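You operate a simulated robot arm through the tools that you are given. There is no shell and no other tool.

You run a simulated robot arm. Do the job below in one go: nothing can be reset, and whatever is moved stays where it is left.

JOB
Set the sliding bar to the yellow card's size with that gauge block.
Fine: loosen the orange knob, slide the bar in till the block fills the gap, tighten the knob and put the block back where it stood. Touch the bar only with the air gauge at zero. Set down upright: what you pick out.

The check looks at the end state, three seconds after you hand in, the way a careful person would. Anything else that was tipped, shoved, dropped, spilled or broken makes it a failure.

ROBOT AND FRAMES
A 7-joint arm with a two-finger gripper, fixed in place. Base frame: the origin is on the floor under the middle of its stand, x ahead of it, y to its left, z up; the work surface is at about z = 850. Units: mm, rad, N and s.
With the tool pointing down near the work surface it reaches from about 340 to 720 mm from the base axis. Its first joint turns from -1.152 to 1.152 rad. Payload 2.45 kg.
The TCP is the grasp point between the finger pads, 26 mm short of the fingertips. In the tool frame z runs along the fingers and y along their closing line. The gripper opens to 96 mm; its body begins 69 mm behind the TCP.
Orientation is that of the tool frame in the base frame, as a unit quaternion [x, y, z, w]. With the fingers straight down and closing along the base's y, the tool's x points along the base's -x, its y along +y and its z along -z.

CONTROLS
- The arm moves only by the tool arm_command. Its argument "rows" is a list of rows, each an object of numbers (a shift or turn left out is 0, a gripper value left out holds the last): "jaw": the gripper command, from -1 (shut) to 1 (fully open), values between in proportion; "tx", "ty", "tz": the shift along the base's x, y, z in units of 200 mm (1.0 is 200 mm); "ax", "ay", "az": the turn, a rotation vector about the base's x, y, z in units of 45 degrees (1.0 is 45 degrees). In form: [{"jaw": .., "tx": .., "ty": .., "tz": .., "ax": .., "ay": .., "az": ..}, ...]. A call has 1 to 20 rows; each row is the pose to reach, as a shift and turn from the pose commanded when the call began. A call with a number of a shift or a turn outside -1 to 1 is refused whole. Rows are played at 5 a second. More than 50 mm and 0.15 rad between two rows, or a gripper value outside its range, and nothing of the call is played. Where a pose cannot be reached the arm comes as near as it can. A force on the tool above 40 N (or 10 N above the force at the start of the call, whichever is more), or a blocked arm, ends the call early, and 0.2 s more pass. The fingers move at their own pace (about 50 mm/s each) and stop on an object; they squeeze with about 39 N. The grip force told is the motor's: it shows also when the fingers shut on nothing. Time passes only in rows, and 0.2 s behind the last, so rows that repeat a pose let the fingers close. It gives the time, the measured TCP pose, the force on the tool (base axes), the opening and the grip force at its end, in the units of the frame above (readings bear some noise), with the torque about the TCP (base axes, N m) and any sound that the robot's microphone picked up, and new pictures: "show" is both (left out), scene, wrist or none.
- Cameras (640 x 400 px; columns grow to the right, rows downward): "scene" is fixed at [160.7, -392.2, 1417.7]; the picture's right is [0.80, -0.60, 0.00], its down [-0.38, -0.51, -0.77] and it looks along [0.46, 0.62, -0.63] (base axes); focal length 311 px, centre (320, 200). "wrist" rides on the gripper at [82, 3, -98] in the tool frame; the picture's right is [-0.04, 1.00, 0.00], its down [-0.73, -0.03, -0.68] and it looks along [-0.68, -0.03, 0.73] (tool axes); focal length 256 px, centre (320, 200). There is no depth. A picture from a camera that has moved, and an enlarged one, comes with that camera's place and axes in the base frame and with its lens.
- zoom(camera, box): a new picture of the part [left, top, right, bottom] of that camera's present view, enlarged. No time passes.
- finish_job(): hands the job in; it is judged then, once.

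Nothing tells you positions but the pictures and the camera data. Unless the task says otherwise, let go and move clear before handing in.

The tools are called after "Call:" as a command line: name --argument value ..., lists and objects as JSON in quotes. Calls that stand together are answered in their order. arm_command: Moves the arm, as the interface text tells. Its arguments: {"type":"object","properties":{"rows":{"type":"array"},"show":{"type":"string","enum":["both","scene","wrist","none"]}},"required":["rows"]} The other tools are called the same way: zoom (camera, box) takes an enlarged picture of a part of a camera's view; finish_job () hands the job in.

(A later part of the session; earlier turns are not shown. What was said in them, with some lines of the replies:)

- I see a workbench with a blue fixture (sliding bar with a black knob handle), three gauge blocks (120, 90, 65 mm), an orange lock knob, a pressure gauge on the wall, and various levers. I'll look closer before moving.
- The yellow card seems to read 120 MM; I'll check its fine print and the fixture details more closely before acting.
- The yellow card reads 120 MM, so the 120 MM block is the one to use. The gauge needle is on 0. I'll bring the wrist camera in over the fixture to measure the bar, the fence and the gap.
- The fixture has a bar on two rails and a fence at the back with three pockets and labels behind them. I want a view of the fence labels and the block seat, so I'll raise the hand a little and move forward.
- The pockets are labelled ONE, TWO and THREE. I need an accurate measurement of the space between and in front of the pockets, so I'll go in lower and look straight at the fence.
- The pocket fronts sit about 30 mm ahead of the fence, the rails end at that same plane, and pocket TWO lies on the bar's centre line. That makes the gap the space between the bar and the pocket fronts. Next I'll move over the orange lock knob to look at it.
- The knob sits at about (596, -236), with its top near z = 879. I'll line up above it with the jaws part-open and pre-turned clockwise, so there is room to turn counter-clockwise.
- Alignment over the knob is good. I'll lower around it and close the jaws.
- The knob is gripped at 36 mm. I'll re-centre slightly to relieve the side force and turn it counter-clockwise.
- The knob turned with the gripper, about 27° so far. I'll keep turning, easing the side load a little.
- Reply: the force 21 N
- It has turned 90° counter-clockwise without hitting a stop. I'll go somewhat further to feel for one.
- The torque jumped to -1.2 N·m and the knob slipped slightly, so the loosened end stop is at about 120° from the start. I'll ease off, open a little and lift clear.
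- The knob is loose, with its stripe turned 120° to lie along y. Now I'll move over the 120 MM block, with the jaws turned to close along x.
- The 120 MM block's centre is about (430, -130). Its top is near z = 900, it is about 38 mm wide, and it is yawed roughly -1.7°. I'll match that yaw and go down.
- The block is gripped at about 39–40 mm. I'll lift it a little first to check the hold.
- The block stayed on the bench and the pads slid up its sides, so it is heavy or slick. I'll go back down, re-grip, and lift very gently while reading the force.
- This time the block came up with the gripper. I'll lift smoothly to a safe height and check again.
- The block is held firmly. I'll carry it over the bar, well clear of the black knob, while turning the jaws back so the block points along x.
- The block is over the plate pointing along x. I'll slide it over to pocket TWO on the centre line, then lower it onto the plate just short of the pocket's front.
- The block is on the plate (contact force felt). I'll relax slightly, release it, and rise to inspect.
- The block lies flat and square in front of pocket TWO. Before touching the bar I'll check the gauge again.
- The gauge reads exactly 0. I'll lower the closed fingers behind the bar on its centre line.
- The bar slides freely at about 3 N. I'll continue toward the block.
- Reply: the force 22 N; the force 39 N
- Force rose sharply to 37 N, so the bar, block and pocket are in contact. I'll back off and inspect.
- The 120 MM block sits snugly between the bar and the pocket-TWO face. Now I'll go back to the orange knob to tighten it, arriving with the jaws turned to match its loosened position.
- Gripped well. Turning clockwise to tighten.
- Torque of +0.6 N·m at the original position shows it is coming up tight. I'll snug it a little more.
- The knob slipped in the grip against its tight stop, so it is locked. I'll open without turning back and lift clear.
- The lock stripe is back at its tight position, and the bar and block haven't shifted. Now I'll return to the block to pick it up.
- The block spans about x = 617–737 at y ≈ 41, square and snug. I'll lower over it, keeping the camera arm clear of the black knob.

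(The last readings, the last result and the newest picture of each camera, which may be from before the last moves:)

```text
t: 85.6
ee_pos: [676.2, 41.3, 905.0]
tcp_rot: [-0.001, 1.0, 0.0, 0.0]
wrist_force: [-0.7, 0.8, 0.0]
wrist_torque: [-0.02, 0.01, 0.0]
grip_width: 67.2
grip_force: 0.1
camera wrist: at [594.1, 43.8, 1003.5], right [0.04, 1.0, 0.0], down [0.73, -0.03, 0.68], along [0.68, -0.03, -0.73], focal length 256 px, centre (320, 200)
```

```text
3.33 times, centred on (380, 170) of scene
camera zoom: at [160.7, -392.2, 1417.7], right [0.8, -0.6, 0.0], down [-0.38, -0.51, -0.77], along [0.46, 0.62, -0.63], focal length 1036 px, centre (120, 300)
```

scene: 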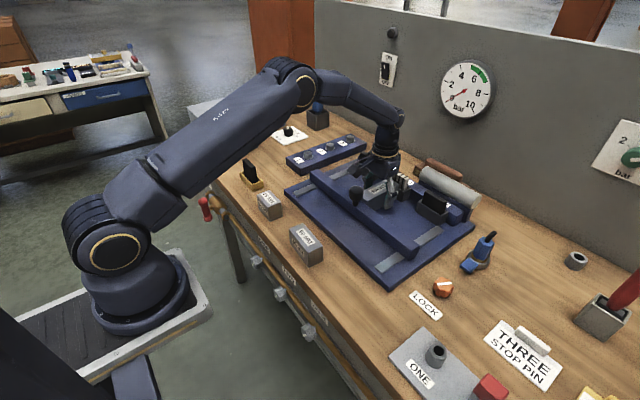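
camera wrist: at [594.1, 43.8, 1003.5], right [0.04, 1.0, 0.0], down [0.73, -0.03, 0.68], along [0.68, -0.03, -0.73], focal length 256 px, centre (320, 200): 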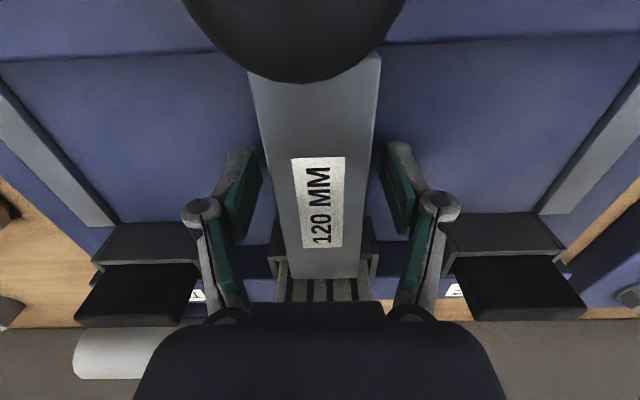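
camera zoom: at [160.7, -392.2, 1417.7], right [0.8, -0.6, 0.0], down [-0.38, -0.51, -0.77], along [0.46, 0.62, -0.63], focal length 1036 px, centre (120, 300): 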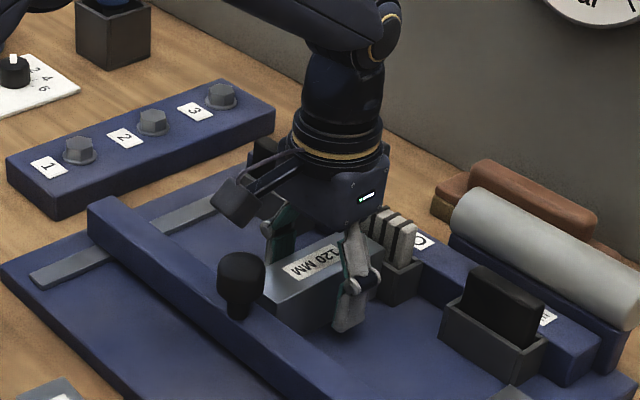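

Call:
arm_command --rows '[{"jaw": -1}, {"jaw": -1}, {"jaw": -1}, {"jaw": -1}, {"jaw": -1}, {"jaw": -1}]' --show "none"

Call:
arm_command --rows '[{"tz": 0.002}, {"tz": 0.004}, {"tz": 0.007}, {"tz": 0.011}, {"tz": 0.015}, {"tz": 0.02}, {"tz": 0.025}, {"tz": 0.03}, {"tz": 0.035}, {"tz": 0.04}, {"tz": 0.045}, {"tz": 0.05}]'

Call:
zoom --camera "scene" --box '[310, 110, 450, 230]'

```text
t: 87.0
ee_pos: [676.3, 39.1, 904.9]
tcp_rot: [0.0, 1.0, 0.0, 0.001]
wrist_force: [-0.7, 1.4, 0.3]
wrist_torque: [0.11, 0.05, 0.02]
grip_width: 39.6
grip_force: 38.8
```

```text
t: 89.6
ee_pos: [676.1, 41.8, 915.5]
tcp_rot: [0.0, 1.0, 0.0, 0.0]
wrist_force: [-2.1, -0.2, -3.5]
wrist_torque: [0.01, 0.05, 0.03]
grip_width: 39.4
grip_force: 38.6
camera wrist: at [594.2, 44.3, 1014.1], right [0.04, 1.0, 0.0], down [0.73, -0.03, 0.68], along [0.68, -0.03, -0.73], focal length 256 px, centre (320, 200)
```

scene: 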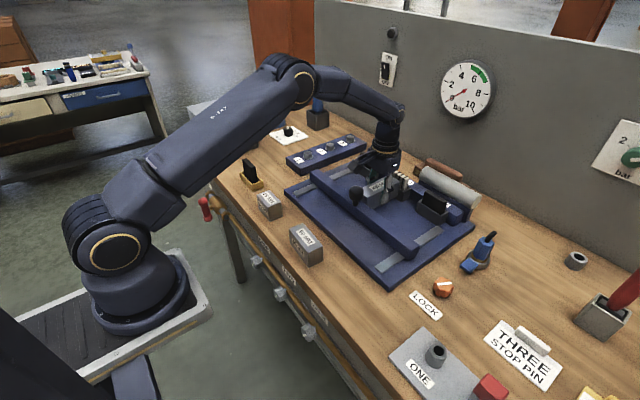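
wrist: 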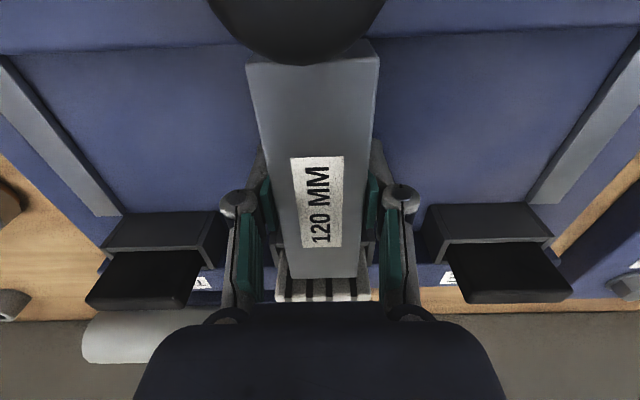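

```text
3.33 times, centred on (380, 170) of scene
camera zoom: at [160.7, -392.2, 1417.7], right [0.8, -0.6, 0.0], down [-0.38, -0.51, -0.77], along [0.46, 0.62, -0.63], focal length 1036 px, centre (120, 300)
```

zoom: 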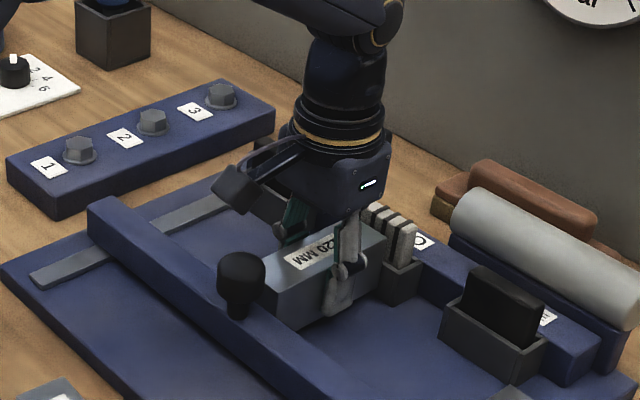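

The block is lifting cleanly out of the gap. It stays close to the black knob's edge, so I'll keep going straight up slowly.

Call:
arm_command --rows '[{"tz": 0.008}, {"tz": 0.017}, {"tz": 0.026}, {"tz": 0.035}, {"tz": 0.044}, {"tz": 0.053}, {"tz": 0.062}, {"tz": 0.071}, {"tz": 0.08}, {"tz": 0.09}, {"tz": 0.1}, {"tz": 0.11}, {"tz": 0.12}, {"tz": 0.13}, {"tz": 0.14}, {"tz": 0.15}]'

Call:
zoom --camera "scene" --box '[310, 110, 450, 230]'

```text
t: 93.0
ee_pos: [676.1, 41.3, 944.8]
tcp_rot: [0.0, 1.0, 0.0, -0.001]
wrist_force: [0.9, -0.4, -3.4]
wrist_torque: [0.04, -0.03, 0.01]
grip_width: 39.6
grip_force: 38.9
camera wrist: at [593.8, 44.3, 1043.9], right [0.04, 1.0, 0.0], down [0.73, -0.03, 0.68], along [0.68, -0.03, -0.73], focal length 256 px, centre (320, 200)
```

scene: 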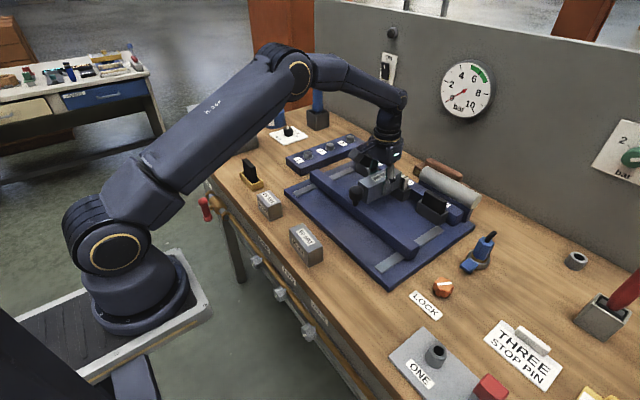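
wrist: 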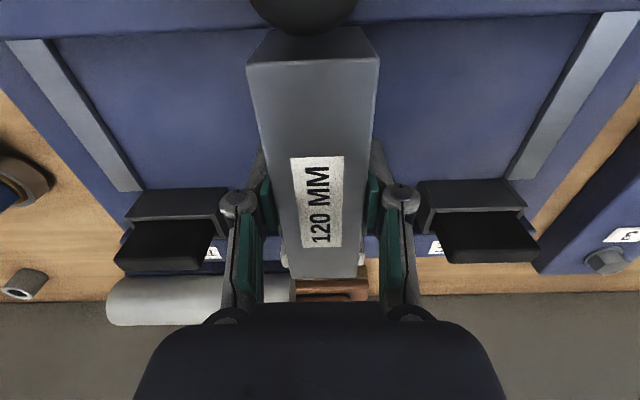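

```text
3.33 times, centred on (380, 170) of scene
camera zoom: at [160.8, -392.2, 1417.7], right [0.8, -0.6, 0.0], down [-0.38, -0.51, -0.77], along [0.46, 0.62, -0.63], focal length 1036 px, centre (120, 300)
```

zoom: 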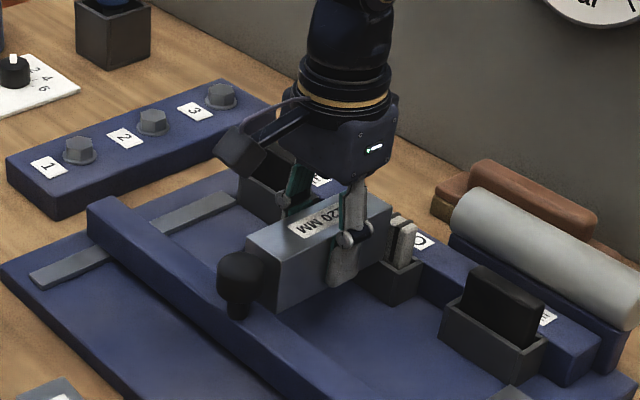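

Call:
arm_command --rows '[{"tz": 0.01}, {"tz": 0.03}, {"tz": 0.06}, {"tz": 0.09}, {"tz": 0.13}, {"tz": 0.17}, {"tz": 0.21}, {"tz": 0.25}, {"tz": 0.28}, {"tz": 0.3}, {"tz": 0.3}]' --show "none"

Call:
arm_command --rows '[{"ty": -0.02}, {"ty": -0.06}, {"ty": -0.12}, {"ty": -0.2}, {"ty": -0.28}, {"ty": -0.36}, {"ty": -0.43}, {"ty": -0.49}, {"ty": -0.52}, {"ty": -0.533}, {"ty": -0.533}]'

Call:
zoom --camera "scene" --box '[280, 130, 480, 290]'

```text
t: 95.4
ee_pos: [675.5, 41.4, 1005.6]
tcp_rot: [0.0, 1.0, 0.0, 0.0]
wrist_force: [0.1, -0.1, -3.3]
wrist_torque: [-0.02, 0.0, 0.0]
grip_width: 39.5
grip_force: 39.3
```

```text
t: 97.8
ee_pos: [675.3, -65.7, 1005.3]
tcp_rot: [0.0, 1.0, 0.0, 0.0]
wrist_force: [1.1, 0.3, -3.0]
wrist_torque: [0.0, -0.01, -0.03]
grip_width: 39.6
grip_force: 38.7
camera wrist: at [594.3, -62.6, 1104.5], right [0.04, 1.0, 0.0], down [0.73, -0.03, 0.68], along [0.68, -0.03, -0.73], focal length 256 px, centre (320, 200)
```

scene: 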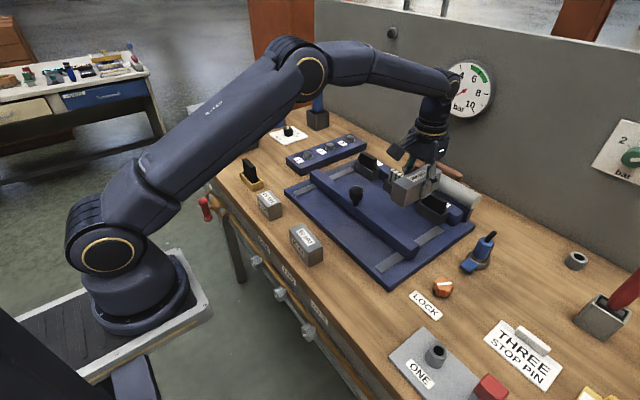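
wrist: 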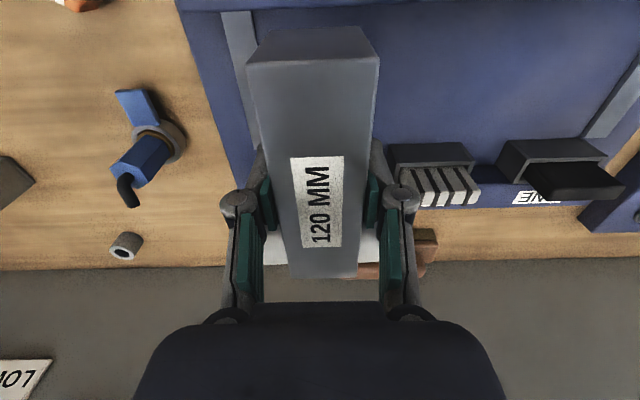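

```text
2.50 times, centred on (380, 210) of scene
camera zoom: at [160.8, -392.2, 1417.7], right [0.8, -0.6, 0.0], down [-0.38, -0.51, -0.77], along [0.46, 0.62, -0.63], focal length 777 px, centre (170, 175)
```

zoom: 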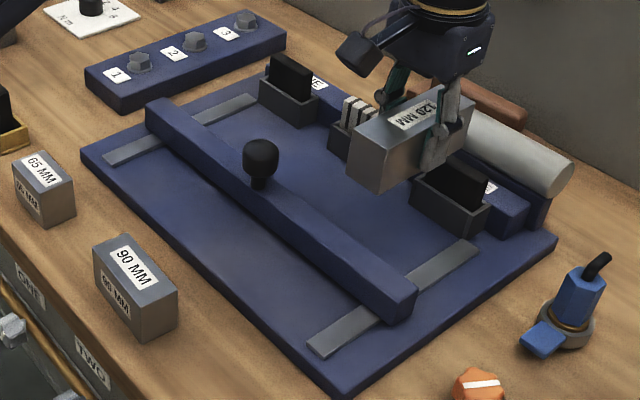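

The block is out and the bar has stayed put. I'll carry the block back over the bench, turning it back to its original orientation.

Call:
arm_command --rows '[{"tx": -0.02, "az": 0.03}, {"tx": -0.06, "az": 0.09}, {"tx": -0.12, "az": 0.17}, {"tx": -0.2, "az": 0.26}, {"tx": -0.28, "az": 0.36}, {"tx": -0.36, "az": 0.46}, {"tx": -0.44, "az": 0.56}, {"tx": -0.52, "az": 0.66}, {"tx": -0.6, "az": 0.75}, {"tx": -0.68, "az": 0.83}, {"tx": -0.75, "az": 0.9}, {"tx": -0.8, "az": 0.95}, {"tx": -0.825, "az": 0.979}, {"tx": -0.825, "az": 0.979}]' --show "wrist"

Call:
arm_command --rows '[{"tx": -0.01, "ty": -0.01, "az": 0.04}, {"tx": -0.03, "ty": -0.03, "az": 0.12}, {"tx": -0.06, "ty": -0.06, "az": 0.21}, {"tx": -0.1, "ty": -0.09, "az": 0.31}, {"tx": -0.15, "ty": -0.13, "az": 0.41}, {"tx": -0.2, "ty": -0.17, "az": 0.51}, {"tx": -0.25, "ty": -0.21, "az": 0.61}, {"tx": -0.3, "ty": -0.25, "az": 0.71}, {"tx": -0.34, "ty": -0.28, "az": 0.8}, {"tx": -0.37, "ty": -0.3, "az": 0.88}, {"tx": -0.39, "ty": -0.31, "az": 0.94}, {"tx": -0.4, "ty": -0.32, "az": 0.98}, {"tx": -0.4, "ty": -0.32, "az": 0.98}]'

```text
t: 100.8
ee_pos: [510.2, -65.7, 1004.5]
tcp_rot: [-0.375, 0.927, 0.0, 0.0]
wrist_force: [-0.2, -0.2, -3.0]
wrist_torque: [0.0, 0.0, -0.01]
grip_width: 39.7
grip_force: 39.2
camera wrist: at [449.5, -119.1, 1103.0], right [-0.67, 0.75, 0.0], down [0.55, 0.49, 0.68], along [0.51, 0.45, -0.73], focal length 256 px, centre (320, 200)
```

wrist: 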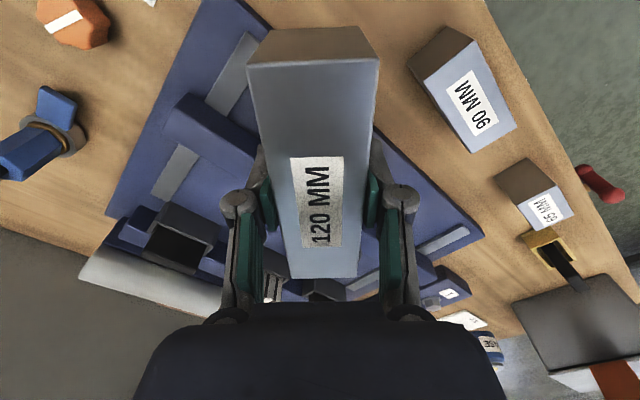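

```text
t: 103.6
ee_pos: [431.1, -129.8, 1004.9]
tcp_rot: [-0.696, 0.718, 0.0, 0.001]
wrist_force: [-0.7, 0.7, -3.2]
wrist_torque: [0.0, 0.01, 0.04]
grip_width: 39.4
grip_force: 39.0
camera wrist: at [425.2, -211.1, 1103.9], right [-1.0, 0.07, 0.0], down [0.05, 0.73, 0.68], along [0.05, 0.68, -0.73], focal length 256 px, centre (320, 200)
```

scene: 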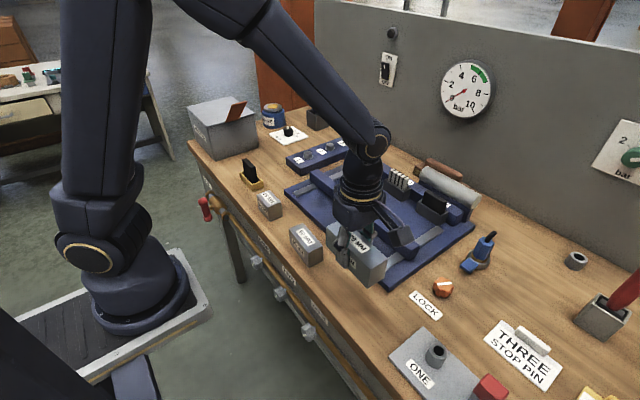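
wrist: 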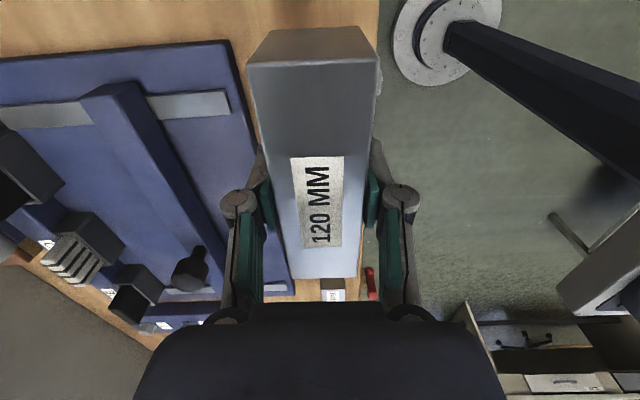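

Call:
arm_command --rows '[{"tx": -0.008, "ty": 0.001, "tz": -0.03}, {"tx": -0.008, "ty": 0.001, "tz": -0.08}, {"tx": -0.008, "ty": 0.001, "tz": -0.14}, {"tx": -0.008, "ty": 0.001, "tz": -0.2}, {"tx": -0.008, "ty": 0.001, "tz": -0.26}, {"tx": -0.008, "ty": 0.001, "tz": -0.32}, {"tx": -0.008, "ty": 0.001, "tz": -0.38}, {"tx": -0.008, "ty": 0.001, "tz": -0.44}, {"tx": -0.008, "ty": 0.001, "tz": -0.5}, {"tx": -0.008, "ty": 0.001, "tz": -0.54}, {"tx": -0.008, "ty": 0.001, "tz": -0.56}, {"tx": -0.008, "ty": 0.001, "tz": -0.56}]'

Call:
zoom --camera "scene" --box '[290, 230, 410, 330]'

```text
t: 106.2
ee_pos: [429.7, -128.3, 893.4]
tcp_rot: [-0.696, 0.718, 0.0, 0.001]
wrist_force: [-0.2, 0.3, -3.6]
wrist_torque: [0.06, -0.07, 0.01]
grip_width: 39.5
grip_force: 38.8
camera wrist: at [423.3, -210.7, 991.6], right [-1.0, 0.07, 0.0], down [0.05, 0.73, 0.68], along [0.05, 0.68, -0.73], focal length 256 px, centre (320, 200)
```

scene: 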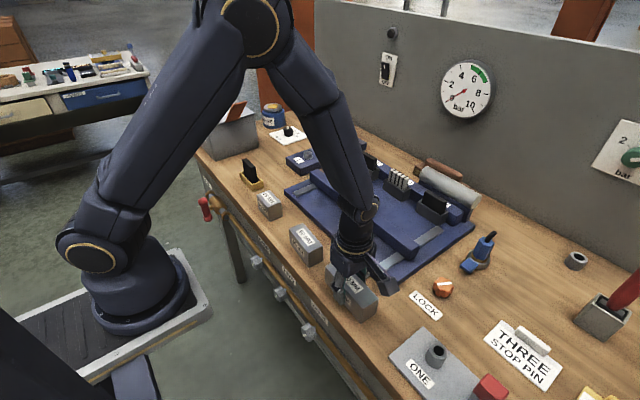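
wrist: 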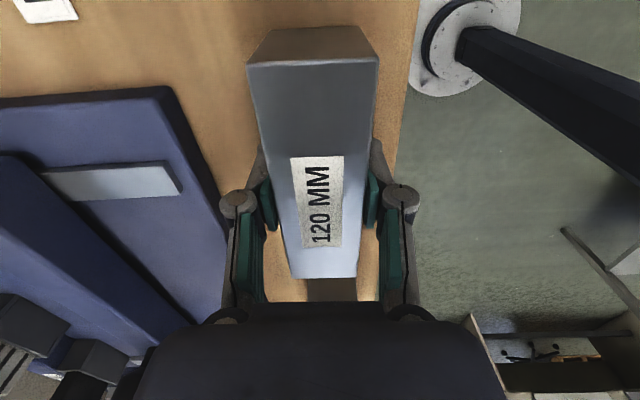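

```text
4.00 times, centred on (350, 280) of scene
camera zoom: at [160.8, -392.2, 1417.7], right [0.8, -0.6, 0.0], down [-0.38, -0.51, -0.77], along [0.46, 0.62, -0.63], focal length 1243 px, centre (200, -120)
```

zoom: 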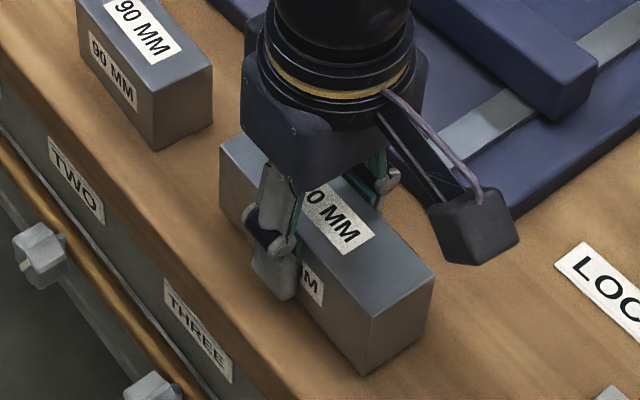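

Call:
arm_command --rows '[{"tz": -0.008}, {"tz": -0.016}, {"tz": -0.024}, {"tz": -0.03}, {"tz": -0.03}]' --show "none"

Call:
arm_command --rows '[{"tz": -0.004}, {"tz": -0.007}, {"tz": -0.007}]' --show "none"

```text
t: 107.4
ee_pos: [430.0, -129.4, 888.0]
tcp_rot: [-0.696, 0.718, 0.0, 0.0]
wrist_force: [-0.6, 0.2, -3.3]
wrist_torque: [0.0, 0.0, 0.0]
grip_width: 39.6
grip_force: 38.5
```

```text
t: 108.2
ee_pos: [428.8, -128.6, 885.7]
tcp_rot: [-0.696, 0.718, -0.001, 0.0]
wrist_force: [0.2, -0.3, -4.5]
wrist_torque: [-0.02, 0.02, -0.02]
grip_width: 39.4
grip_force: 39.3
```

Call:
arm_command --rows '[{"tz": -0.003}, {"tz": -0.005}, {"tz": -0.005}]' --show "none"

Call:
zoom --camera "scene" --box '[290, 230, 410, 330]'

```text
t: 109.0
ee_pos: [429.5, -130.3, 885.2]
tcp_rot: [-0.695, 0.719, 0.0, 0.0]
wrist_force: [-2.2, 0.4, 7.9]
wrist_torque: [0.1, 0.11, -0.09]
grip_width: 39.7
grip_force: 39.6
```

```text
4.00 times, centred on (350, 280) of scene
camera zoom: at [160.6, -392.1, 1417.8], right [0.8, -0.6, 0.0], down [-0.38, -0.51, -0.77], along [0.46, 0.62, -0.63], focal length 1243 px, centre (200, -120)
```

zoom: 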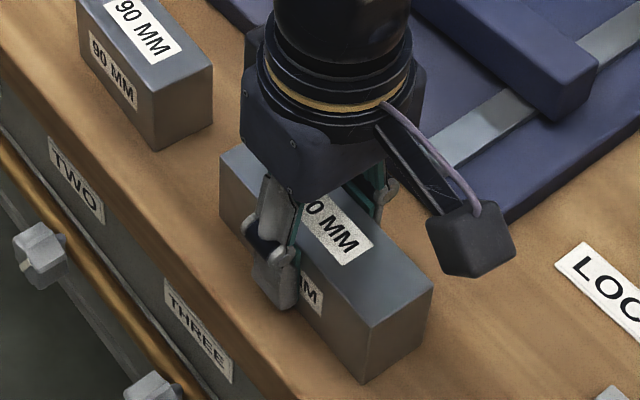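

The block is resting on the bench within about a millimetre of its old position. I'll release it and lift clear.

Call:
arm_command --rows '[{"tz": 0.002}, {"tz": 0.002, "jaw": -0.1}, {"tz": 0.002, "jaw": 0.2}, {"tz": 0.002, "jaw": 0.4}, {"tz": 0.002, "jaw": 0.4}, {"tz": 0.06, "jaw": 0.4}, {"tz": 0.2}, {"tz": 0.4}, {"tz": 0.6}, {"tz": 0.75}, {"tz": 0.75}]'

Call:
zoom --camera "wrist" --box '[200, 0, 440, 180]'

Call:
zoom --camera "scene" --box '[300, 240, 420, 340]'

Call:
zoom --camera "scene" --box '[280, 130, 480, 290]'

```text
t: 111.4
ee_pos: [430.6, -128.8, 1033.0]
tcp_rot: [-0.696, 0.718, 0.0, 0.0]
wrist_force: [0.0, 0.2, 0.0]
wrist_torque: [0.03, -0.04, 0.0]
grip_width: 67.3
grip_force: 0.0
camera wrist: at [423.9, -210.2, 1133.5], right [-1.0, 0.07, 0.0], down [0.05, 0.73, 0.68], along [0.05, 0.68, -0.73], focal length 256 px, centre (320, 200)
```

scene: 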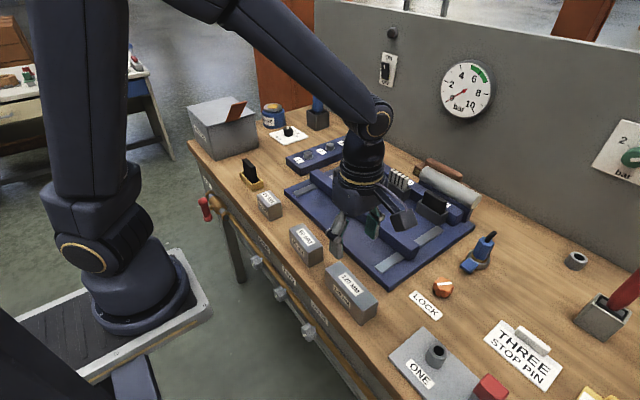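
wrist: 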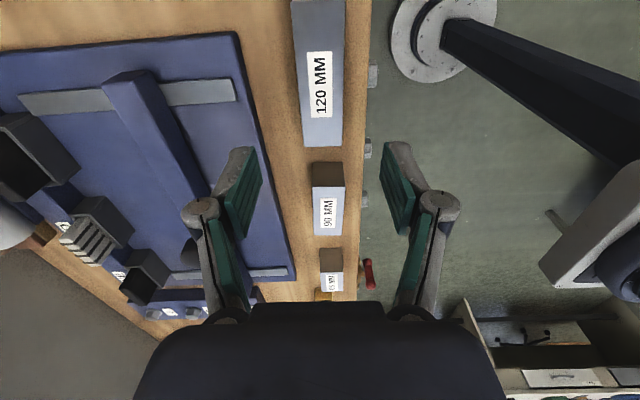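

```text
2.22 times, centred on (320, 90) of wrist
camera zoom: at [423.9, -210.2, 1133.5], right [-1.0, 0.07, 0.0], down [0.05, 0.73, 0.68], along [0.05, 0.68, -0.73], focal length 569 px, centre (320, 444)
```

zoom: 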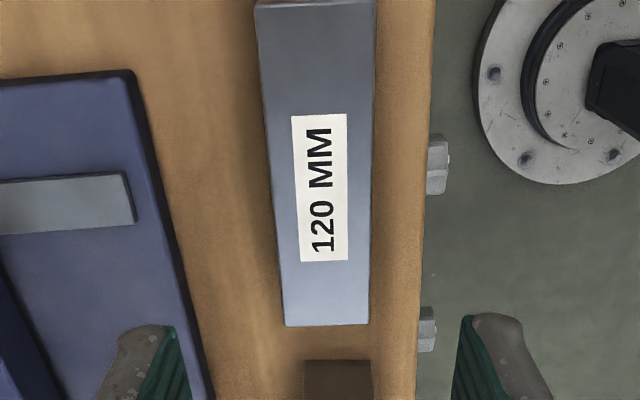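

```text
4.00 times, centred on (360, 290) of scene
camera zoom: at [160.7, -392.2, 1417.7], right [0.8, -0.6, 0.0], down [-0.38, -0.51, -0.77], along [0.46, 0.62, -0.63], focal length 1243 px, centre (160, -160)
```

zoom: 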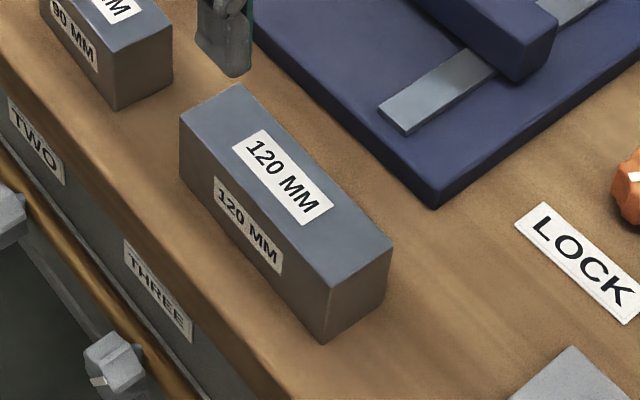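

```text
2.50 times, centred on (380, 210) of scene
camera zoom: at [160.7, -392.2, 1417.7], right [0.8, -0.6, 0.0], down [-0.38, -0.51, -0.77], along [0.46, 0.62, -0.63], focal length 777 px, centre (170, 175)
```

zoom: 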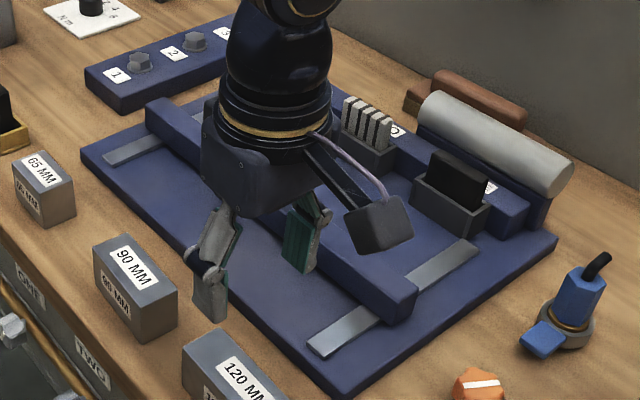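

The block is back where it stood. I'll retreat to the starting pose and check the final state.

Call:
arm_command --rows '[{"tz": 0.1, "az": -0.1}, {"tz": 0.2, "az": -0.2}, {"tz": 0.3, "ty": 0.05, "az": -0.3}, {"tz": 0.4, "ty": 0.1, "az": -0.4}, {"tz": 0.5, "ty": 0.15, "az": -0.5}, {"tz": 0.6, "ty": 0.2, "az": -0.6}, {"tz": 0.62, "ty": 0.25, "az": -0.7}, {"tz": 0.62, "ty": 0.3, "az": -0.8}, {"tz": 0.62, "ty": 0.35, "az": -0.9}, {"tz": 0.62, "ty": 0.41, "az": -0.98}, {"tz": 0.62, "ty": 0.41, "az": -0.98}]' --show "none"

Call:
arm_command --rows '[{"az": -0.1}, {"az": -0.2}, {"az": -0.3}, {"az": -0.4}, {"az": -0.5}, {"az": -0.6}, {"az": -0.7}, {"az": -0.8}, {"az": -0.9}, {"az": -0.98}, {"az": -0.98}]'

Call:
zoom --camera "wrist" --box '[220, 80, 460, 280]'

Call:
zoom --camera "scene" --box '[280, 130, 480, 290]'

```text
t: 113.8
ee_pos: [431.8, -45.9, 1157.3]
tcp_rot: [-0.375, 0.927, 0.001, 0.0]
wrist_force: [0.6, -0.2, 0.2]
wrist_torque: [-0.03, 0.0, 0.04]
grip_width: 67.1
grip_force: 0.0
```

```text
t: 116.2
ee_pos: [429.7, -47.6, 1158.0]
tcp_rot: [0.0, 1.0, -0.001, 0.0]
wrist_force: [0.2, 0.0, -0.3]
wrist_torque: [0.03, 0.01, -0.03]
grip_width: 66.9
grip_force: 0.0
camera wrist: at [347.4, -43.7, 1257.0], right [0.04, 1.0, 0.0], down [0.73, -0.03, 0.68], along [0.68, -0.03, -0.73], focal length 256 px, centre (320, 200)
```

scene: 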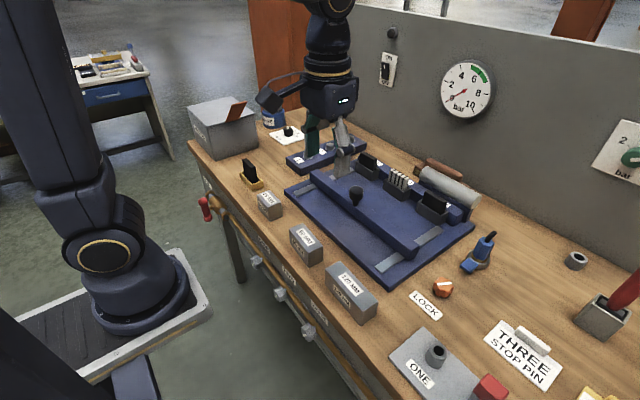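
wrist: 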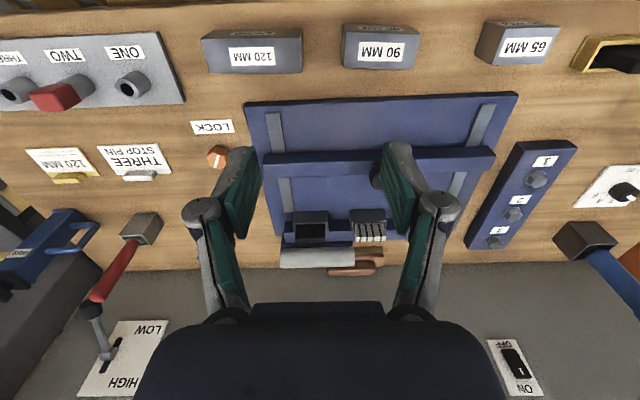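

```text
2.00 times, centred on (340, 180) of wrist
camera zoom: at [347.4, -43.7, 1257.0], right [0.04, 1.0, 0.0], down [0.73, -0.03, 0.68], along [0.68, -0.03, -0.73], focal length 512 px, centre (280, 240)
```

zoom: 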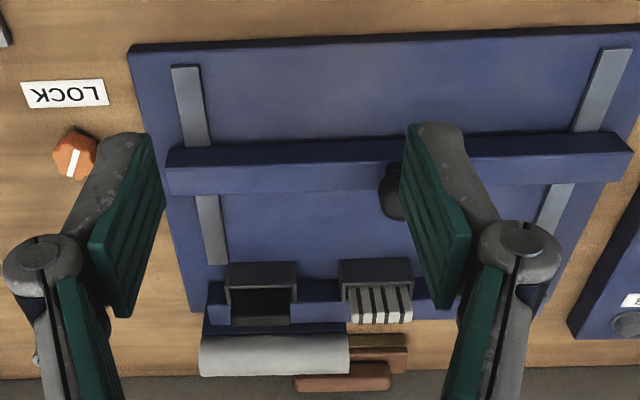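

```text
2.50 times, centred on (380, 210) of scene
camera zoom: at [160.7, -392.2, 1417.7], right [0.8, -0.6, 0.0], down [-0.38, -0.51, -0.77], along [0.46, 0.62, -0.63], focal length 777 px, centre (170, 175)
```

zoom: 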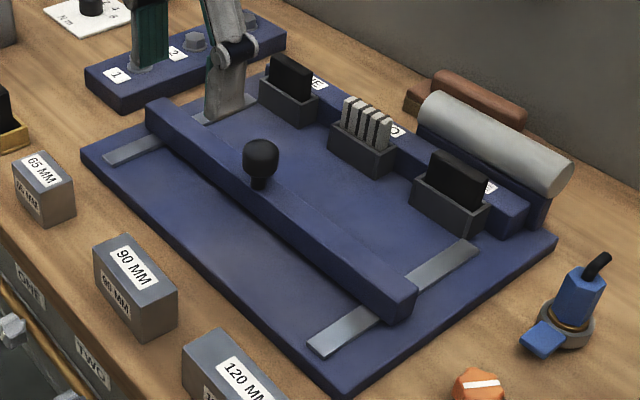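

I see the final state I wanted:
- **Bar:** set 120 mm from the pocket faces and parallel to them.
- **Orange knob:** back at its tight position.
- **120 MM block:** upright on its original spot.
- **Air gauge:** still at zero.
- **Arm:** clear of everything, and nothing else was disturbed.

Next I'll hand the job in.

Call:
finish_job

```text
The job is handed in.
```

I set the sliding bar with the 120 MM block, the size on the yellow card, and handed the job in. The check result hasn't come back.

- **Bar:** I slid it in until the block sat snug between the bar and the face of pocket TWO, pushing until the force rose to about 37 N. The air gauge read zero just before I touched the bar and again partway through the slide.
- **Which gap I used:** the job didn't say which surface the block should sit against. I used the pocket fronts because the rails end at that line and pocket TWO is on the bar's centre. If you meant the fence behind the pockets, the gap there is about 150 mm, not 120.
- **Lock knob:** I turned it about 120° to its stop to loosen it. I then tightened it back to its original position, where it came up firm.
- **Block:** it is upright and within a millimetre or two of where it started. On my first lift the grip slipped and the block stayed on the bench. A second, slower lift held.

In the last pictures the bar had not moved since locking, and nothing else was knocked or shifted. The arm is clear of the bench.
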